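You operate a simulated robot arm through the tools that you are given. There is no shell and no other tool. Be economical: measure what you need, move in short steps, check, and stop when the job is done.

You run a simulated robot arm. Do the job below in one go: nothing can be reset, and whatever is moved stays where it is left.

JOB
Put one of the copper sleeves from the top of bench two on top of the silver gauge there.
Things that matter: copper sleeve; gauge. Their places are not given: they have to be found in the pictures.

The check looks at the end state, three seconds after you hand in, the way a careful person would. Anything else that was tipped, shoved, dropped, spilled or broken makes it a failure.

ROBOT AND FRAMES
A 6-joint arm with a two-finger parallel gripper, fixed in place. Base frame: the origin is at the foot of the arm, x ahead of it, y to its left, z up; the work surface is at about z = 0. Lengths are in m, angles in degrees, forces in N, time in s.
With the tool pointing down near the work surface it reaches from about 0.14 to 0.58 m from the base axis. Its first joint turns from -66.0 to 66.0 degrees. Payload 2.1 kg.
Tool frame: the origin (TCP) lies between the finger pads and is the grasp point; the fingertips stand 0.03 m ahead of it; z points along the fingers, y is the line along which they close. Largest opening 0.094 m; finger width 0.028, thickness 0.01; the body of the gripper, 0.05 by 0.096 m, starts 0.055 m behind the TCP.
Orientation is that of the tool frame in the base frame, as [roll, pitch, yaw] about the fixed x, y, z axes, in that order (R = Rz(yaw) Ry(pitch) Rx(roll)). With the fingers straight down and closing along the base's y, the tool's x points along the base's -x, its y along +y and its z along -z.

CONTROLS
- The arm moves only by the tool step_arm. Its argument "targets" is a list that holds one entry, the list of rows, each a list of 7 numbers: the shift along the base's x, y, z in units of 40 mm (1.0 is 40 mm), then the turn, a rotation vector about the base's x, y, z in units of 8 degrees (1.0 is 8 degrees), then the closure in counts, from 0 (fully open) to 255 (shut). In form: [[[tx, ty, tz, ax, ay, az, gripper], ...]]. A call has 1 to 8 rows; each row shifts and turns the commanded pose from where the row before left it. A call with a number of a shift or a turn outside -1 to 1 is refused whole. Rows are played at 5 a second. More than 0.05 m and 8.6 degrees between two rows, or a gripper value outside its range, and nothing of the call is played. A pose out of reach is approached as far as the arm can. The call stops where the force on the tool passes 40 N (or 10 N more than at its start, if that is more) or the arm is blocked; 0.2 s more then pass. The fingers move at their own pace (about 0.072 m/s each) and stop on an object; they squeeze with about 40 N. The grip force told is the motor's: it shows also when the fingers shut on nothing. Time passes only in rows, and 0.2 s behind the last, so rows that do not move let the fingers close. The reply holds the time, the measured pose of the TCP, the force on the tool along the base axes, the opening and the grip force, in the units named above and with some noise, and new pictures: "views" is both (left out), scene, wrist or none.
- Cameras (640 x 400 px; columns grow to the right, rows downward): "scene" is fixed at [0.0617, -0.3818, 0.4724]; the picture's right is [0.69, -0.73, 0.00], its down [-0.49, -0.46, -0.74] and it looks along [0.54, 0.51, -0.67] (base axes); focal length 259 px, centre (320, 200). "wrist" rides on the gripper at [-0.037, 0, -0.058] in the tool frame; the picture's right is [0.00, -1.00, 0.00], its down [0.97, 0.00, -0.24] and it looks along [0.24, 0.00, 0.97] (tool axes); focal length 218 px, centre (320, 200).
- measure_at(camera, pixels): for up to 12 pixels [column, row] of the newest picture of that camera ("zoom" is the newest enlarged one), the place [x, y, z] in the base frame of the surface seen there, good to about 0.003 m. The clock stands still meanwhile.
- close_up(camera, box): a new picture of the part [left, top, right, bottom] of that camera's present view, enlarged. The clock stands still meanwhile.
- finish_job(): hands the job in; it is judged then, once.

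Keep the steps short. Do not move on a guess: measure, check each grasp and each placing, and mend mistakes. In all there are 60 turns and 120 pictures (those below and enlarged ones count). Leave the gripper open and the arm clear of the work at the hand-in unless told otherwise, and finish with a single line.

The tools are called by a JSON object that holds its "fn" and its "kwargs". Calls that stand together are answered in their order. step_arm: Moves the arm, as the interface text tells. Its arguments: {"type":"object","properties":{"targets":{"type":"array","items":{"type":"array","items":{"type":"array","items":{"type":"number"}}}},"views":{"type":"string","enum":["both","scene","wrist","none"]}},"required":["targets"]} The other tools are called the same way: measure_at (camera, pixels) gives the place of the surface under pixels of a picture; close_up (camera, box) takes an enlarged picture of a part of a camera's view; finish_job () hands the job in.

At the start:

```text
t: 0.0
eef_pos: [0.247, -0.1125, 0.286]
tool_rot: [-180.0, 0.1, -179.9]
force: [-0.1, 0.1, 0.6]
width: 0.0941
gripper_force: 0.1
```

scene: 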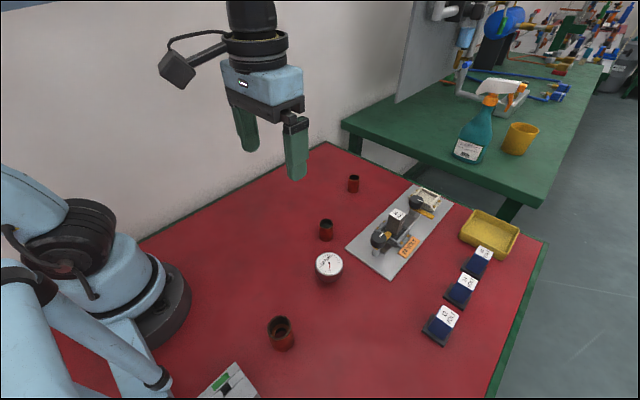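
wrist: 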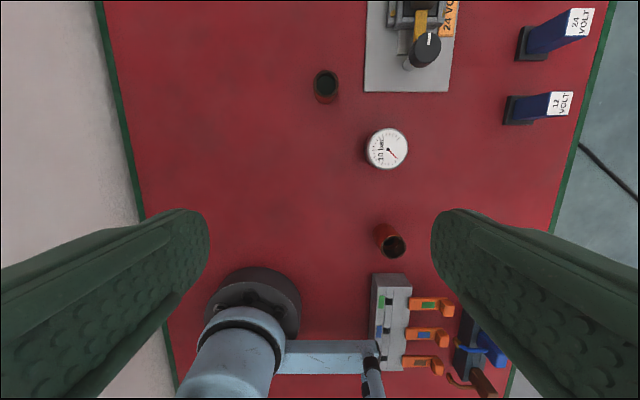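

I see three reddish sleeves, at scene (281,333), (326,230) and (353,184), and a round gauge at (329,266). I'll enlarge the picture and measure them.

{"fn": "close_up", "kwargs": {"camera": "scene", "box": [240, 160, 400, 360]}}

{"fn": "measure_at", "kwargs": {"camera": "scene", "pixels": [[329, 265], [318, 262], [340, 262], [329, 284], [326, 223], [326, 240], [353, 178], [353, 192], [281, 325], [281, 350], [271, 325], [291, 325]]}}

{"fn": "close_up", "kwargs": {"camera": "wrist", "box": [280, 50, 440, 280]}}

```text
2.00 times, centred on (320, 260) of scene
```

zoom: 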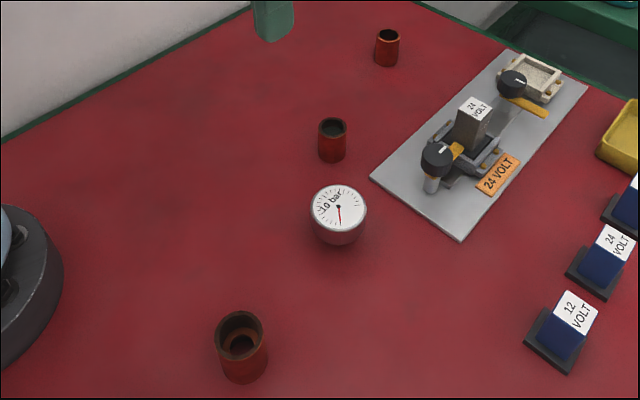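

```text
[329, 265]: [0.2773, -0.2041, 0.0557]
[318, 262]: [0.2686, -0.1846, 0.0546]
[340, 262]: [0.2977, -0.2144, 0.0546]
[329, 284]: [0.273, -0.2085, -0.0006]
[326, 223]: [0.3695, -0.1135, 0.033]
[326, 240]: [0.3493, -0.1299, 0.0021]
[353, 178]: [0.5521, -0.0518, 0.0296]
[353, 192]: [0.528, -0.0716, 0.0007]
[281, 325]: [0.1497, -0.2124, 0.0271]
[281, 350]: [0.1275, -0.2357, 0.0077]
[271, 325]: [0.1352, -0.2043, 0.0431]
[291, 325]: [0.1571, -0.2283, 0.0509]
```

```text
1.74 times, centred on (360, 165) of wrist
```

zoom: 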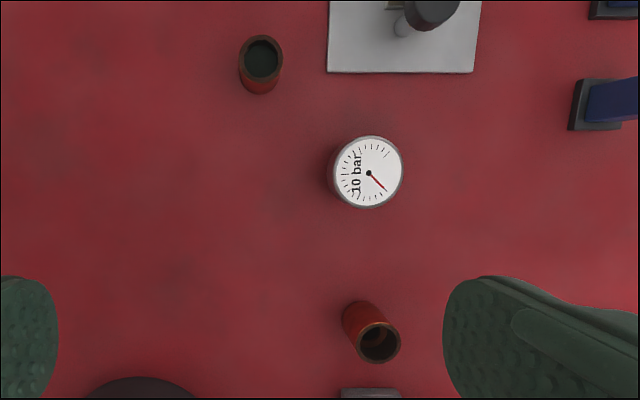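

The sleeves may be different kinds, so I'll look at each one closer.

{"fn": "close_up", "kwargs": {"camera": "scene", "box": [256, 310, 304, 355]}}

{"fn": "close_up", "kwargs": {"camera": "scene", "box": [306, 210, 346, 250]}}

{"fn": "close_up", "kwargs": {"camera": "scene", "box": [333, 165, 373, 200]}}

{"fn": "close_up", "kwargs": {"camera": "wrist", "box": [300, 60, 350, 110]}}

{"fn": "close_up", "kwargs": {"camera": "wrist", "box": [360, 215, 420, 265]}}

```text
8.89 times, centred on (280, 332) of scene
```

zoom: 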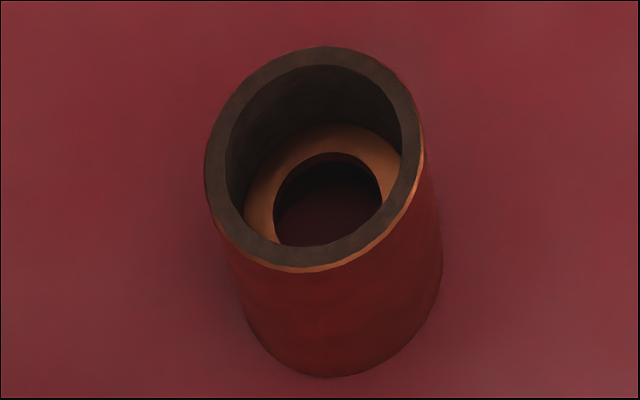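

```text
10.00 times, centred on (326, 230) of scene
```

zoom: 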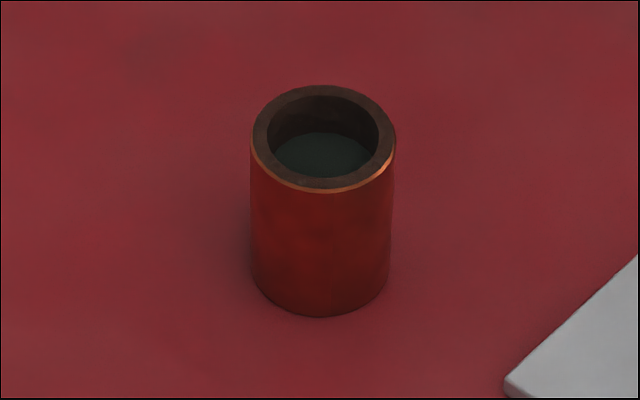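

```text
11.43 times, centred on (353, 182) of scene
```

zoom: 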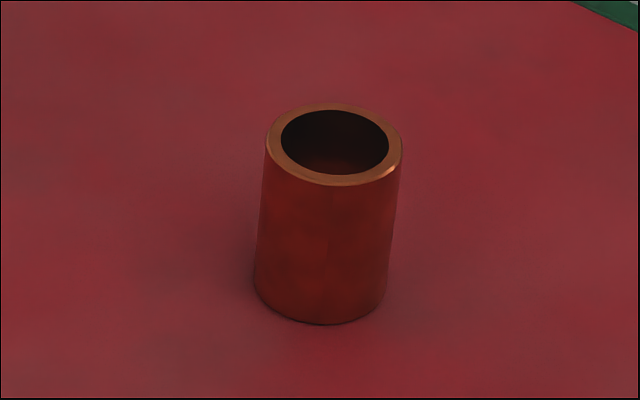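

```text
8.00 times, centred on (325, 85) of wrist
```

zoom: 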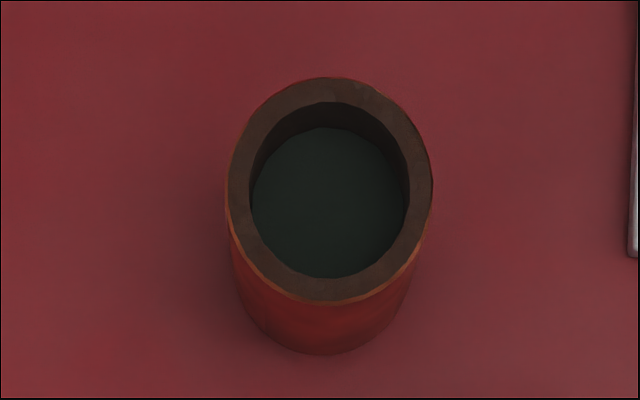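

```text
8.00 times, centred on (390, 240) of wrist
```

zoom: 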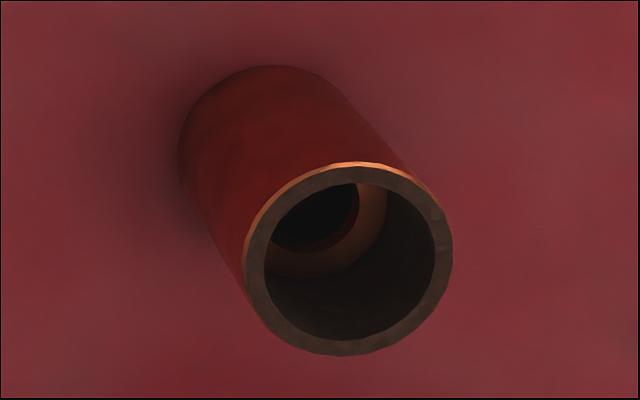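

The middle sleeve holds a liquid, so I'll leave it alone. The near one has a step or a ring inside. The far one looks plain. I'll move the hand above the far one to look into it.

{"fn": "step_arm", "kwargs": {"targets": [[[1, 0.2, 0, 0, 0, 0, 0], [1, 0.2, 0, 0, 0, 0, 0], [1, 0.2, 0, 0, 0, 0, 0], [1, 0.2, 0, 0, 0, 0, 0], [1, 0.2, 0, 0, 0, 0, 0], [1, 0.2, 0, 0, 0, 0, 0], [0, 0, 0, 0, 0, 0, 0]]], "views": "both"}}

```text
t: 1.6
eef_pos: [0.4871, -0.0637, 0.2882]
tool_rot: [-180.0, 0.0, -180.0]
force: [0.2, 0.2, 0.7]
width: 0.0936
gripper_force: 0.0
```

scene: 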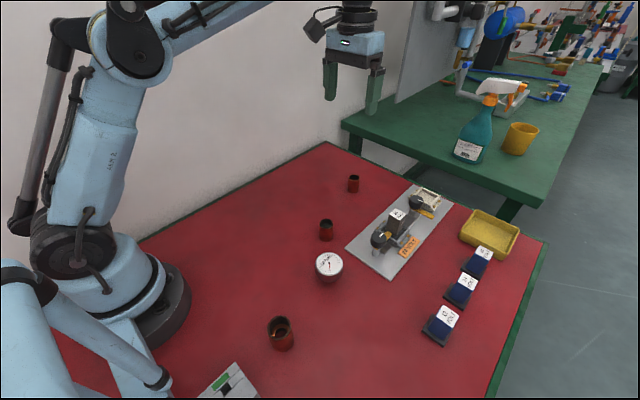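
wrist: 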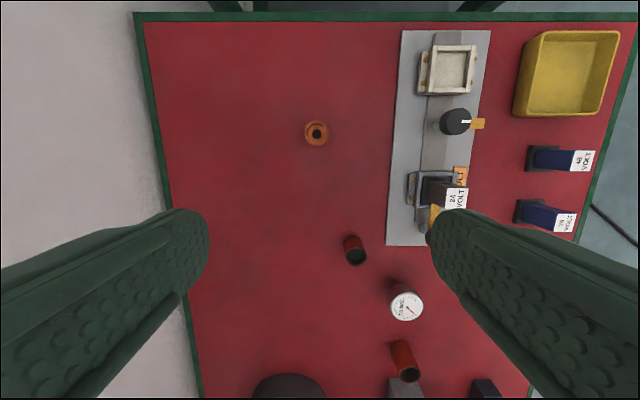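

The far sleeve is at wrist (316,133). I'll enlarge and measure it, and the gauge at (406,307).

{"fn": "close_up", "kwargs": {"camera": "wrist", "box": [296, 113, 336, 153]}}

{"fn": "measure_at", "kwargs": {"camera": "wrist", "pixels": [[309, 134], [325, 134], [317, 127], [317, 141], [317, 134], [406, 307], [393, 307], [421, 307], [406, 293], [406, 320], [360, 135], [402, 135]]}}

{"fn": "close_up", "kwargs": {"camera": "scene", "box": [333, 165, 373, 200]}}

{"fn": "close_up", "kwargs": {"camera": "scene", "box": [309, 245, 349, 290]}}

```text
10.00 times, centred on (316, 133) of wrist
```

zoom: 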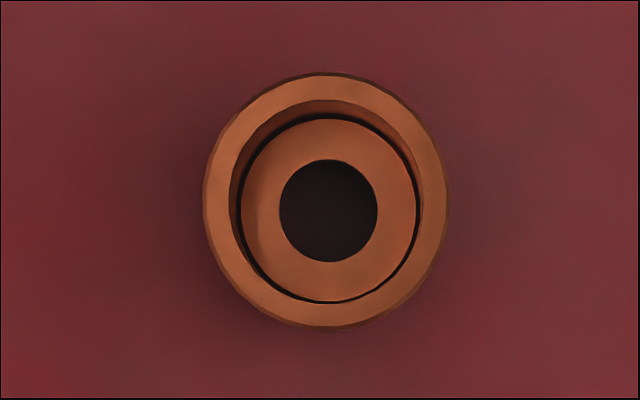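

```text
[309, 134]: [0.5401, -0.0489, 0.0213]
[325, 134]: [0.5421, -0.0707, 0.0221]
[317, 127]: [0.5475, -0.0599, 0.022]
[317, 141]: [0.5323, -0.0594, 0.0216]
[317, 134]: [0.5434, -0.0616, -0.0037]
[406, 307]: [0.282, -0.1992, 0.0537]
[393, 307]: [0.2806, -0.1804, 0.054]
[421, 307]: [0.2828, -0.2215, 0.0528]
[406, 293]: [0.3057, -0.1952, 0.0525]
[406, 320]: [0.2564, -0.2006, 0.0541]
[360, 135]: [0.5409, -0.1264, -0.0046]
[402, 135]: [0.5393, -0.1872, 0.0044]
```

```text
11.43 times, centred on (353, 182) of scene
```

zoom: 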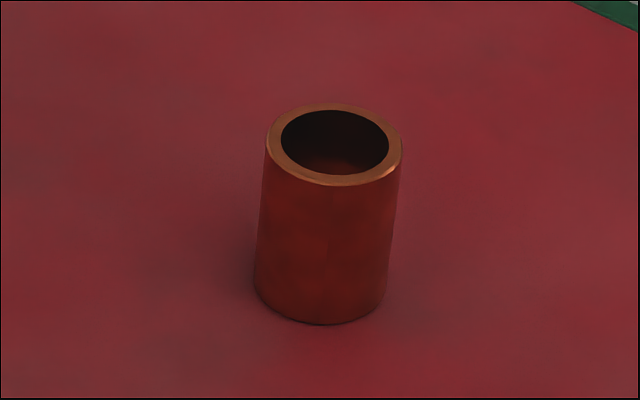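

```text
8.89 times, centred on (329, 268) of scene
```

zoom: 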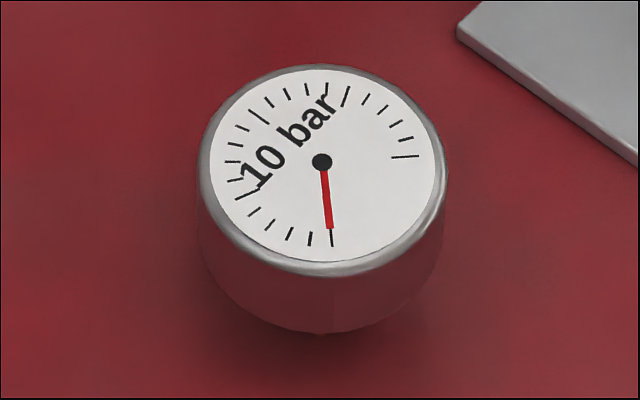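

The far sleeve seems to have a step or ring inside, with a thin dark gap around it. I'll measure its profile in the enlarged picture and look at the near sleeve again.

{"fn": "close_up", "kwargs": {"camera": "wrist", "box": [296, 113, 336, 153]}}

{"fn": "measure_at", "kwargs": {"camera": "zoom", "pixels": [[218, 200], [432, 200], [325, 88], [325, 312], [325, 110], [325, 140], [260, 210], [395, 210], [325, 210], [325, 285], [300, 230], [340, 190]]}}

{"fn": "close_up", "kwargs": {"camera": "scene", "box": [261, 310, 301, 355]}}

{"fn": "measure_at", "kwargs": {"camera": "zoom", "pixels": [[220, 170], [400, 130], [315, 55], [310, 255], [260, 190], [360, 150], [330, 210], [250, 110], [340, 365], [440, 260]]}}

```text
10.00 times, centred on (316, 133) of wrist
```

zoom: 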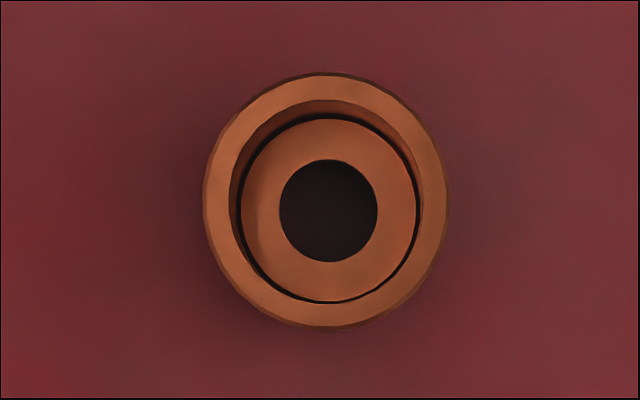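

```text
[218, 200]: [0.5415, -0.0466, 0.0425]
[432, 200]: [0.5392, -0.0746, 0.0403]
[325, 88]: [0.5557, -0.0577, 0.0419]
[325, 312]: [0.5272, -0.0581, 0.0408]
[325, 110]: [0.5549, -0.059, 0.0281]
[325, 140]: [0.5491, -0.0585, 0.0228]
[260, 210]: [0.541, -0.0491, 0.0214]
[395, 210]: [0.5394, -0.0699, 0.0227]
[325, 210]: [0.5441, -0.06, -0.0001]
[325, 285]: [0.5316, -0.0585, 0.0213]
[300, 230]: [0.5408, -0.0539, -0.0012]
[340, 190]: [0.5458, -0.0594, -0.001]
```

```text
8.89 times, centred on (281, 332) of scene
```

zoom: 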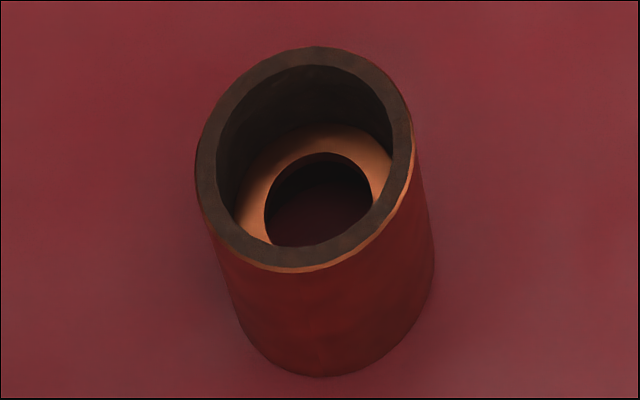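

```text
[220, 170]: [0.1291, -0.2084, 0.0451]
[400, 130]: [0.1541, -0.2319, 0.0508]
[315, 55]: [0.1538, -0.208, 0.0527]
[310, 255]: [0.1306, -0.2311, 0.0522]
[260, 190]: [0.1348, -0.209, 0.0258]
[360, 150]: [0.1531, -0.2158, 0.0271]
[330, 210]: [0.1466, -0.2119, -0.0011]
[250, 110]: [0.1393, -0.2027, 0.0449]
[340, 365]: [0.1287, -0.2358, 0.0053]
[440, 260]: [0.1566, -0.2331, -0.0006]
```

The far sleeve is a copper sleeve with a step halfway down, standing empty. Its centre is about (0.5415, -0.0605), its top is at z 0.041 and it is about 0.032 wide. The gauge centre is about (0.2815, -0.2005), with its top at 0.054. Next I go above the far sleeve, down to z of about 0.10.

{"fn": "step_arm", "kwargs": {"targets": [[[0.68, 0.04, 0, 0, 0, 0, 0], [0.68, 0.04, 0, 0, 0, 0, 0], [0, 0, -0.94, 0, 0, 0, 0], [0, 0, -0.94, 0, 0, 0, 0], [0, 0, -0.94, 0, 0, 0, 0], [0, 0, -0.94, 0, 0, 0, 0], [0, 0, -0.94, 0, 0, 0, 0], [0, 0, 0, 0, 0, 0, 0]]]}}

```text
t: 3.4
eef_pos: [0.5217, -0.0577, 0.0878]
tool_rot: [-180.0, 0.1, -179.8]
force: [0.6, 0.1, 0.3]
width: 0.094
gripper_force: 0.1
out of reach, approached as far as the arm can: row 2
```

scene: 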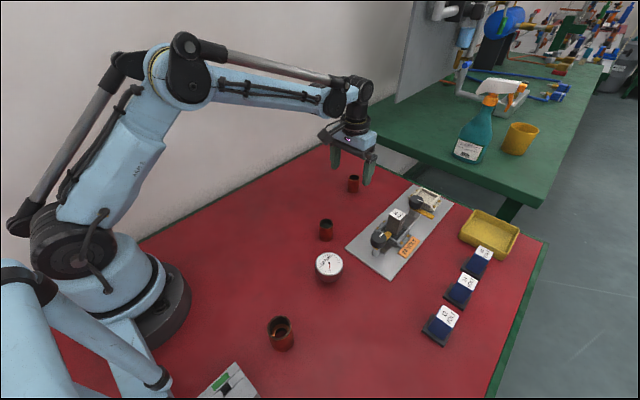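
wrist: 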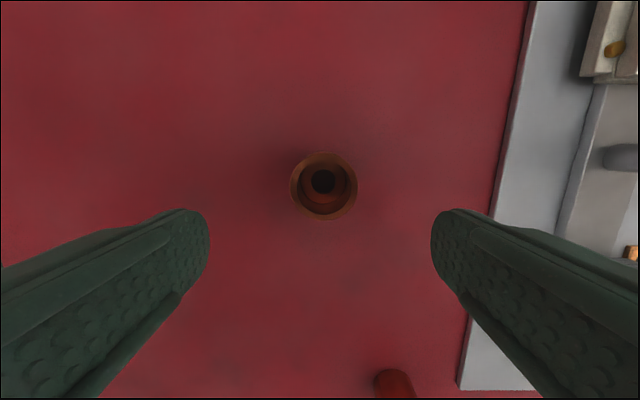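

The arm stopped short at x 0.522. I'll measure the sleeve rim again from here, at wrist (323,186).

{"fn": "measure_at", "kwargs": {"camera": "wrist", "pixels": [[294, 186], [353, 186], [323, 156], [323, 216], [323, 180], [500, 200]]}}

```text
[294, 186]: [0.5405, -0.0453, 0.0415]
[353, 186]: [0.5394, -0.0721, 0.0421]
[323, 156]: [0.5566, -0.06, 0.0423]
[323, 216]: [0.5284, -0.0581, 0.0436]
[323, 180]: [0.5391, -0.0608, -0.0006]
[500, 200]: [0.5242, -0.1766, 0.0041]
```

The rim centre is about (0.5415, -0.059). I shift +0.020 in x, then go down to z of about 0.037.

{"fn": "step_arm", "kwargs": {"targets": [[[0.49, -0.03, 0, 0, 0, 0, 0], [0, 0, 0, 0, 0, 0, 0]]], "views": "none"}}

```text
t: 4.0
eef_pos: [0.5428, -0.0602, 0.0883]
tool_rot: [-180.0, 0.1, -179.9]
force: [0.0, -0.4, -0.1]
width: 0.094
gripper_force: 0.0
```

The hand is at (0.543, -0.060). I go straight down 0.052.

{"fn": "step_arm", "kwargs": {"targets": [[[0, 0, -0.5, 0, 0, 0, 0], [0, 0, -0.5, 0, 0, 0, 0], [0, 0, -0.29, 0, 0, 0, 0], [0, 0, 0, 0, 0, 0, 0]]]}}

```text
t: 5.0
eef_pos: [0.5436, -0.0597, 0.0365]
tool_rot: [-179.9, 0.0, -179.9]
force: [-0.4, 0.4, 0.5]
width: 0.0941
gripper_force: 0.1
```

scene: 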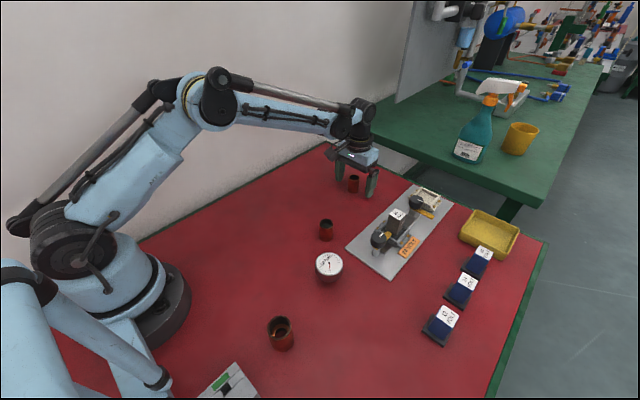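
wrist: 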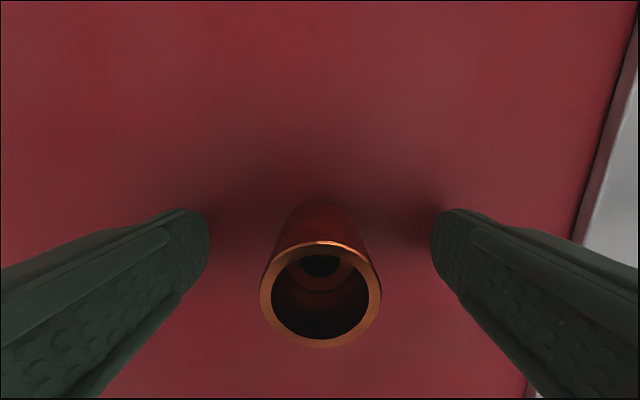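

The sleeve stands between the fingers at wrist (320,290). I close and let the fingers settle.

{"fn": "step_arm", "kwargs": {"targets": [[[0, 0, 0, 0, 0, 0, 255], [0, 0, 0, 0, 0, 0, 255], [0, 0, 0, 0, 0, 0, 255], [0, 0, 0, 0, 0, 0, 255], [0, 0, 0, 0, 0, 0, 255]]], "views": "wrist"}}

```text
t: 6.2
eef_pos: [0.5416, -0.0603, 0.0352]
tool_rot: [179.9, 0.0, -179.8]
force: [0.2, -0.3, 0.0]
width: 0.0355
gripper_force: 39.9
```

wrist: 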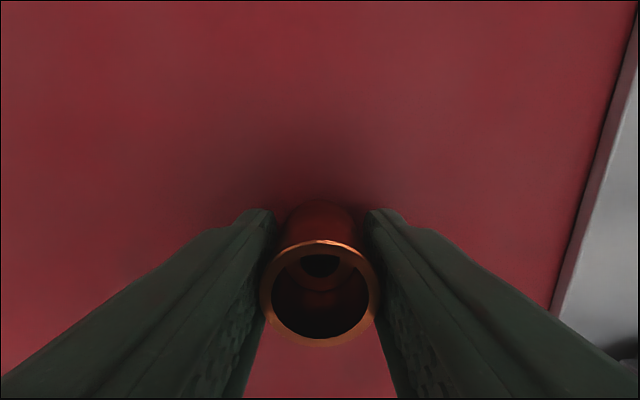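

The sleeve is held: opening 0.0355, grip force 40 N. I lift it 0.06 slowly and check that nothing stays behind or drops out.

{"fn": "step_arm", "kwargs": {"targets": [[[0, 0, 0.3, 0, 0, 0, 255], [0, 0, 0.4, 0, 0, 0, 255], [0, 0, 0.4, 0, 0, 0, 255], [0, 0, 0.4, 0, 0, 0, 255], [0, 0, 0, 0, 0, 0, 255]]]}}

{"fn": "close_up", "kwargs": {"camera": "scene", "box": [320, 140, 390, 200]}}

```text
t: 7.4
eef_pos: [0.542, -0.0602, 0.0965]
tool_rot: [180.0, 0.0, -179.8]
force: [-0.3, -0.1, 0.2]
width: 0.0352
gripper_force: 40.2
```

scene: 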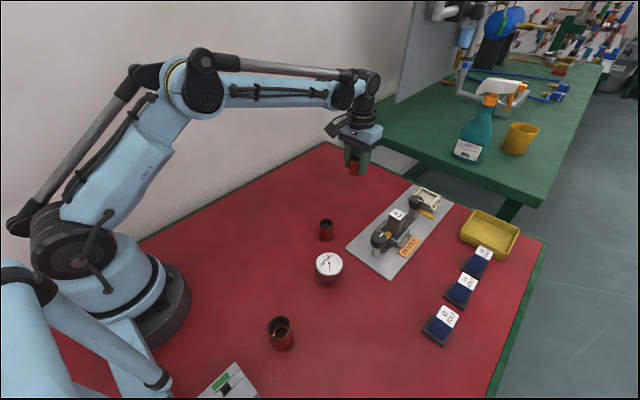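
wrist: 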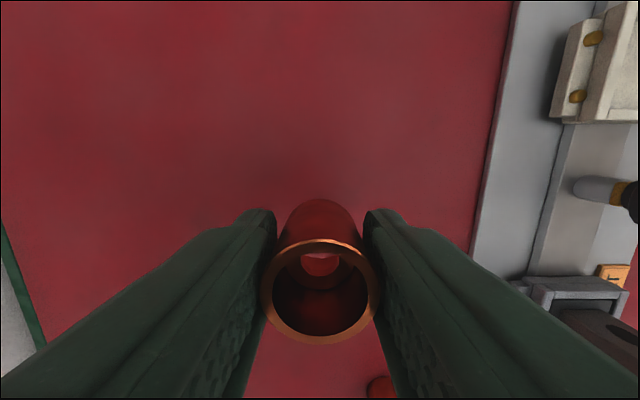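

```text
6.67 times, centred on (355, 170) of scene
```

zoom: 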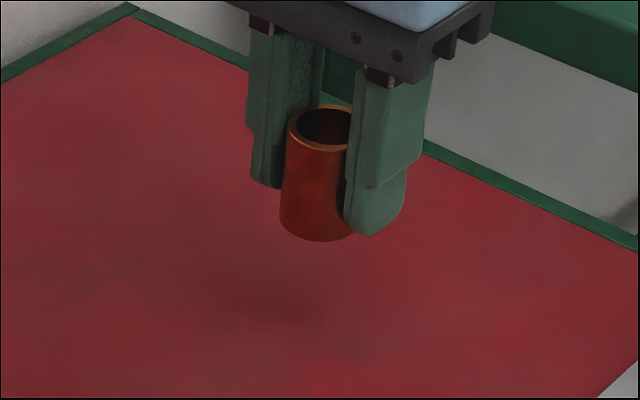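

The bore is clear through, nothing was left on the cloth, and the sleeve hangs straight. I rise to z of about 0.20 and carry it above the gauge.

{"fn": "step_arm", "kwargs": {"targets": [[[-0.75, 0, 0.85, 0, 0, 0, 255], [-0.75, 0, 0.85, 0, 0, 0, 255], [-0.75, 0, 0.85, 0, 0, 0, 255], [-0.85, -0.7, 0, 0, 0, 0, 255], [-0.85, -0.7, 0, 0, 0, 0, 255], [-0.85, -0.7, 0, 0, 0, 0, 255], [-0.85, -0.7, 0, 0, 0, 0, 255], [-0.6, -0.7, 0, 0, 0, 0, 255]]]}}

```text
t: 9.2
eef_pos: [0.2916, -0.1988, 0.1983]
tool_rot: [180.0, 0.1, -180.0]
force: [0.1, 0.2, -1.1]
width: 0.035
gripper_force: 39.4
```

scene: 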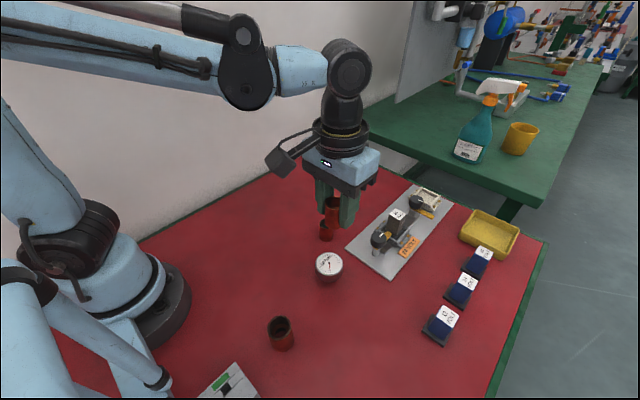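
wrist: 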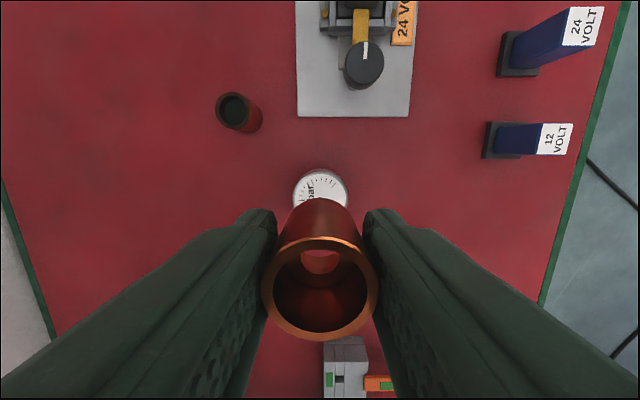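

The gauge is fully visible in the scene picture at (329,266). I'll measure its rim all round in an enlarged picture, and the held sleeve's rim in the wrist picture.

{"fn": "measure_at", "kwargs": {"camera": "wrist", "pixels": [[266, 290], [374, 290], [320, 240], [320, 337], [297, 190], [344, 190], [320, 173]]}}

{"fn": "close_up", "kwargs": {"camera": "scene", "box": [309, 245, 349, 290]}}

{"fn": "measure_at", "kwargs": {"camera": "zoom", "pixels": [[207, 160], [440, 160], [322, 70], [322, 268], [322, 163], [240, 95], [405, 95], [240, 235], [405, 235]]}}

```text
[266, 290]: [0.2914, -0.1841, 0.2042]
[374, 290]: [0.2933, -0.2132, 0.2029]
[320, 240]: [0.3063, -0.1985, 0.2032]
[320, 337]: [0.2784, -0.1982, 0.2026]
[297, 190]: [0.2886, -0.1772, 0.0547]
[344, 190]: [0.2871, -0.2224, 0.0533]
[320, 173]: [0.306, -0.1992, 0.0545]
```

```text
8.89 times, centred on (329, 268) of scene
```

zoom: 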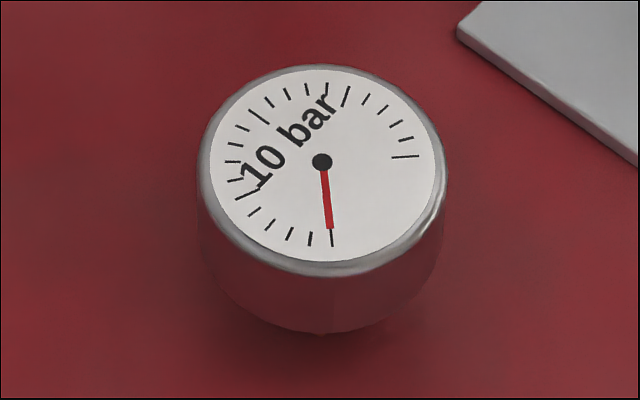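

```text
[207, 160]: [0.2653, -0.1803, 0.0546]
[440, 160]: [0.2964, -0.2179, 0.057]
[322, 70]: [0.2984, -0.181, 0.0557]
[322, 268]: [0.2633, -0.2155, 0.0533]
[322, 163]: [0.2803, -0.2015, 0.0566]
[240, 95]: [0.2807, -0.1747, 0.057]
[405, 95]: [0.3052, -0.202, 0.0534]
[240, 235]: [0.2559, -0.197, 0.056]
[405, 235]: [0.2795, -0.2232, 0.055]
```

The gauge centre is (0.281, -0.1995) with its top at about 0.055. The sleeve centre is (0.292, -0.1985). I shift -0.0115 in x, then go down 0.088, which leaves the sleeve about 0.02 above the gauge.

{"fn": "step_arm", "kwargs": {"targets": [[[-0.28, -0.02, 0, 0, 0, 0, 255], [0, 0, 0, 0, 0, 0, 255], [0, 0, -0.7, 0, 0, 0, 255], [0, 0, -0.7, 0, 0, 0, 255], [0, 0, -0.5, 0, 0, 0, 255], [0, 0, -0.3, 0, 0, 0, 255], [0, 0, 0, 0, 0, 0, 255]]]}}

{"fn": "close_up", "kwargs": {"camera": "scene", "box": [294, 215, 364, 290]}}

```text
t: 10.8
eef_pos: [0.2819, -0.2006, 0.1113]
tool_rot: [180.0, 0.1, -179.9]
force: [0.6, -0.1, -0.2]
width: 0.0344
gripper_force: 39.3
```

scene: 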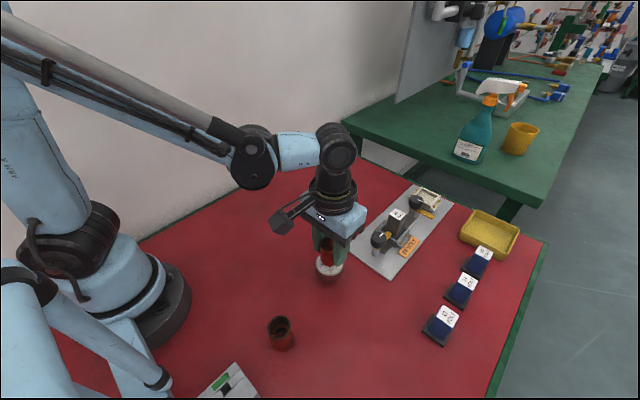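
wrist: 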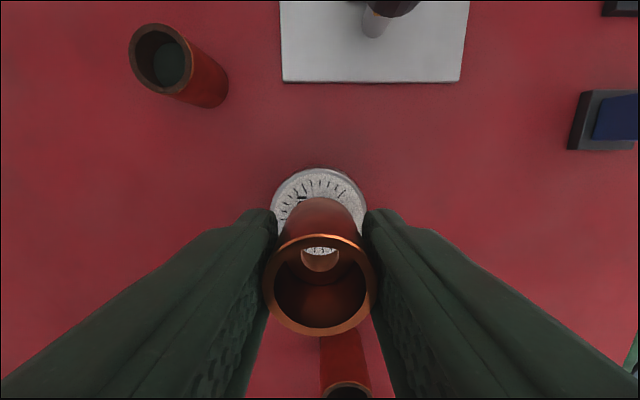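

```text
5.33 times, centred on (329, 252) of scene
```

zoom: 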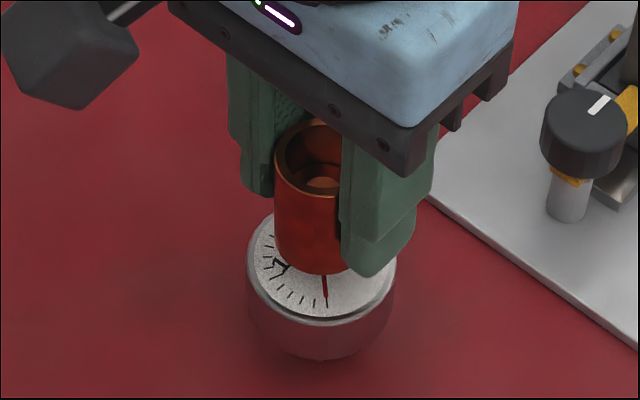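

The sleeve is centred above the gauge with a gap of about 0.02. I go down 0.016 and then in 1.2 mm rows, watching the force.

{"fn": "step_arm", "kwargs": {"targets": [[[0, 0, -0.2, 0, 0, 0, 255], [0, 0, -0.2, 0, 0, 0, 255], [0, 0, -0.03, 0, 0, 0, 255], [0, 0, -0.03, 0, 0, 0, 255], [0, 0, 0, 0, 0, 0, 255]]], "views": "scene"}}

{"fn": "close_up", "kwargs": {"camera": "scene", "box": [309, 235, 354, 285]}}

```text
t: 12.0
eef_pos: [0.2813, -0.2004, 0.0909]
tool_rot: [-180.0, 0.1, 180.0]
force: [-0.7, -0.3, 10.2]
width: 0.0337
gripper_force: 39.9
```

scene: 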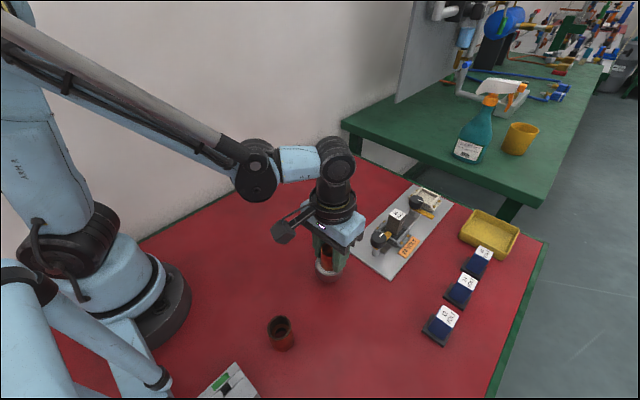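

```text
8.00 times, centred on (332, 260) of scene
```

zoom: 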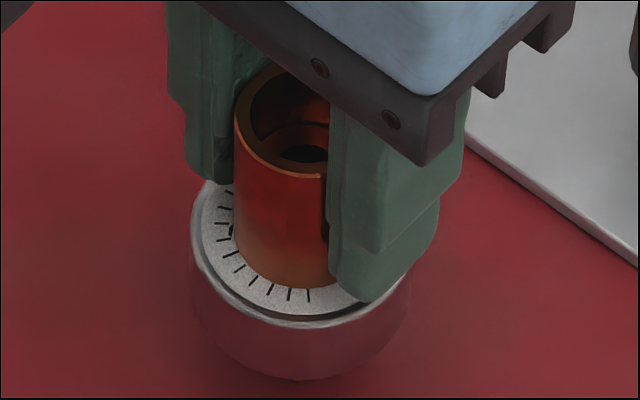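

The sleeve rests on the gauge with 10 N upward. I open the fingers and wait.

{"fn": "step_arm", "kwargs": {"targets": [[[0, 0, 0, 0, 0, 0, 150], [0, 0, 0, 0, 0, 0, 100], [0, 0, 0, 0, 0, 0, 40], [0, 0, 0, 0, 0, 0, 0], [0, 0, 0, 0, 0, 0, 0]]]}}

{"fn": "close_up", "kwargs": {"camera": "scene", "box": [309, 235, 354, 285]}}

```text
t: 13.2
eef_pos: [0.2805, -0.1999, 0.0908]
tool_rot: [180.0, 0.0, -179.8]
force: [0.0, -0.6, -0.1]
width: 0.0939
gripper_force: 0.1
```

scene: 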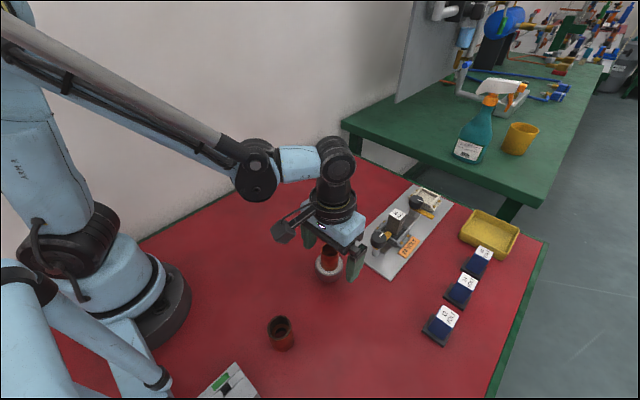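
wrist: 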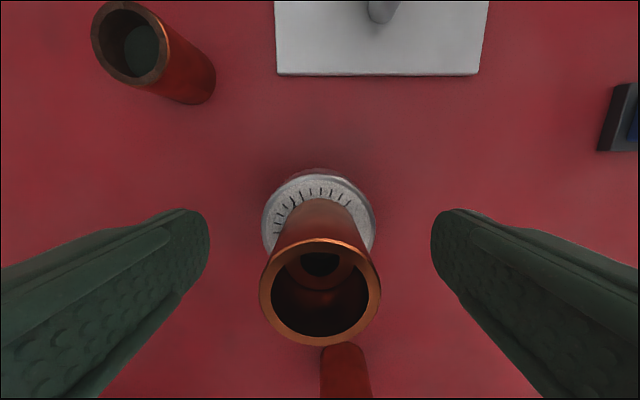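

```text
8.00 times, centred on (332, 260) of scene
```

zoom: 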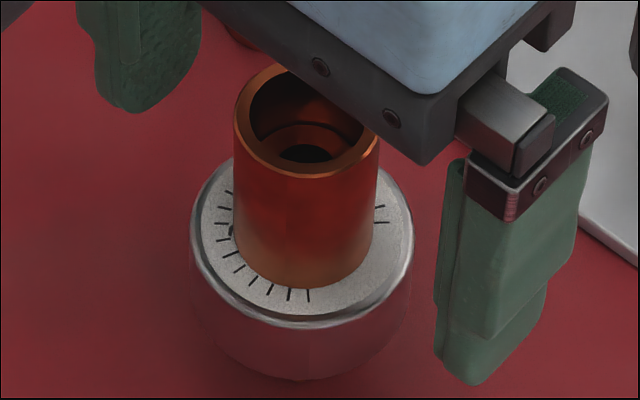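

The sleeve stands centred on the gauge and the fingers are fully open. I rise straight up, slowly at first, to clear it.

{"fn": "step_arm", "kwargs": {"targets": [[[0, 0, 0.3, 0, 0, 0, 0], [0, 0, 0.6, 0, 0, 0, 0], [0, 0, 0.9, 0, 0, 0, 0], [0, 0, 0.9, 0, 0, 0, 0], [0, 0, 0.9, 0, 0, 0, 0], [0, 0, 0.9, 0, 0, 0, 0], [0, 0.8, 0, 0, 0, 0, 0], [0, 0.8, 0, 0, 0, 0, 0]]]}}

{"fn": "close_up", "kwargs": {"camera": "scene", "box": [240, 160, 400, 360]}}

```text
t: 15.0
eef_pos: [0.2818, -0.1363, 0.2712]
tool_rot: [180.0, -0.1, -179.9]
force: [-0.2, 0.6, -1.1]
width: 0.0941
gripper_force: 0.2
```

scene: 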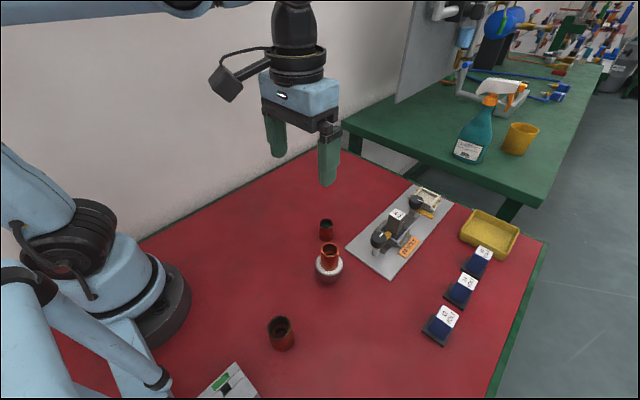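
wrist: 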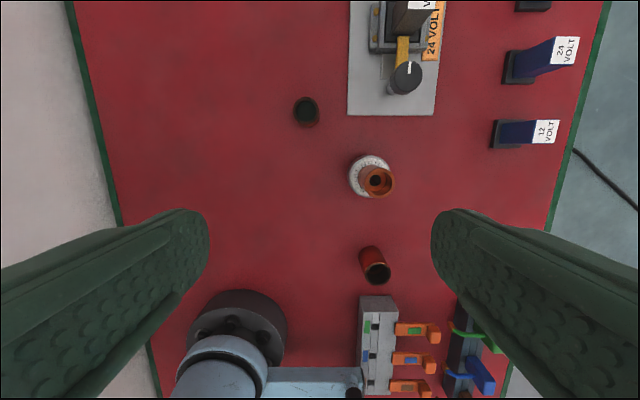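

```text
2.00 times, centred on (320, 260) of scene
```

zoom: 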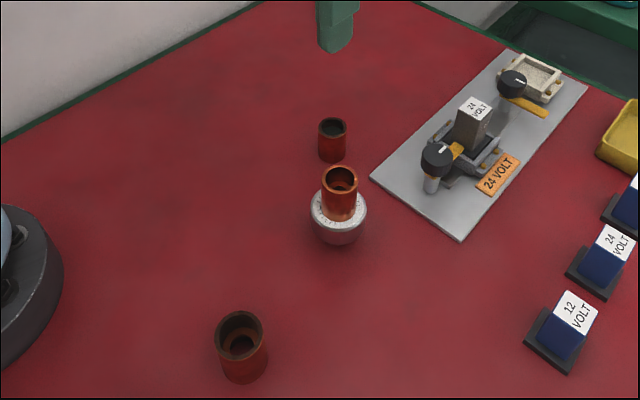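

The sleeve stands upright on the gauge, nothing else has moved, and the arm is clear with the gripper open. I hand the job in.

{"fn": "finish_job", "kwargs": {}}

```text
The job is handed in.
```

I put the empty copper sleeve from the far end of the bench upright and centred on the silver gauge; nothing else was disturbed.
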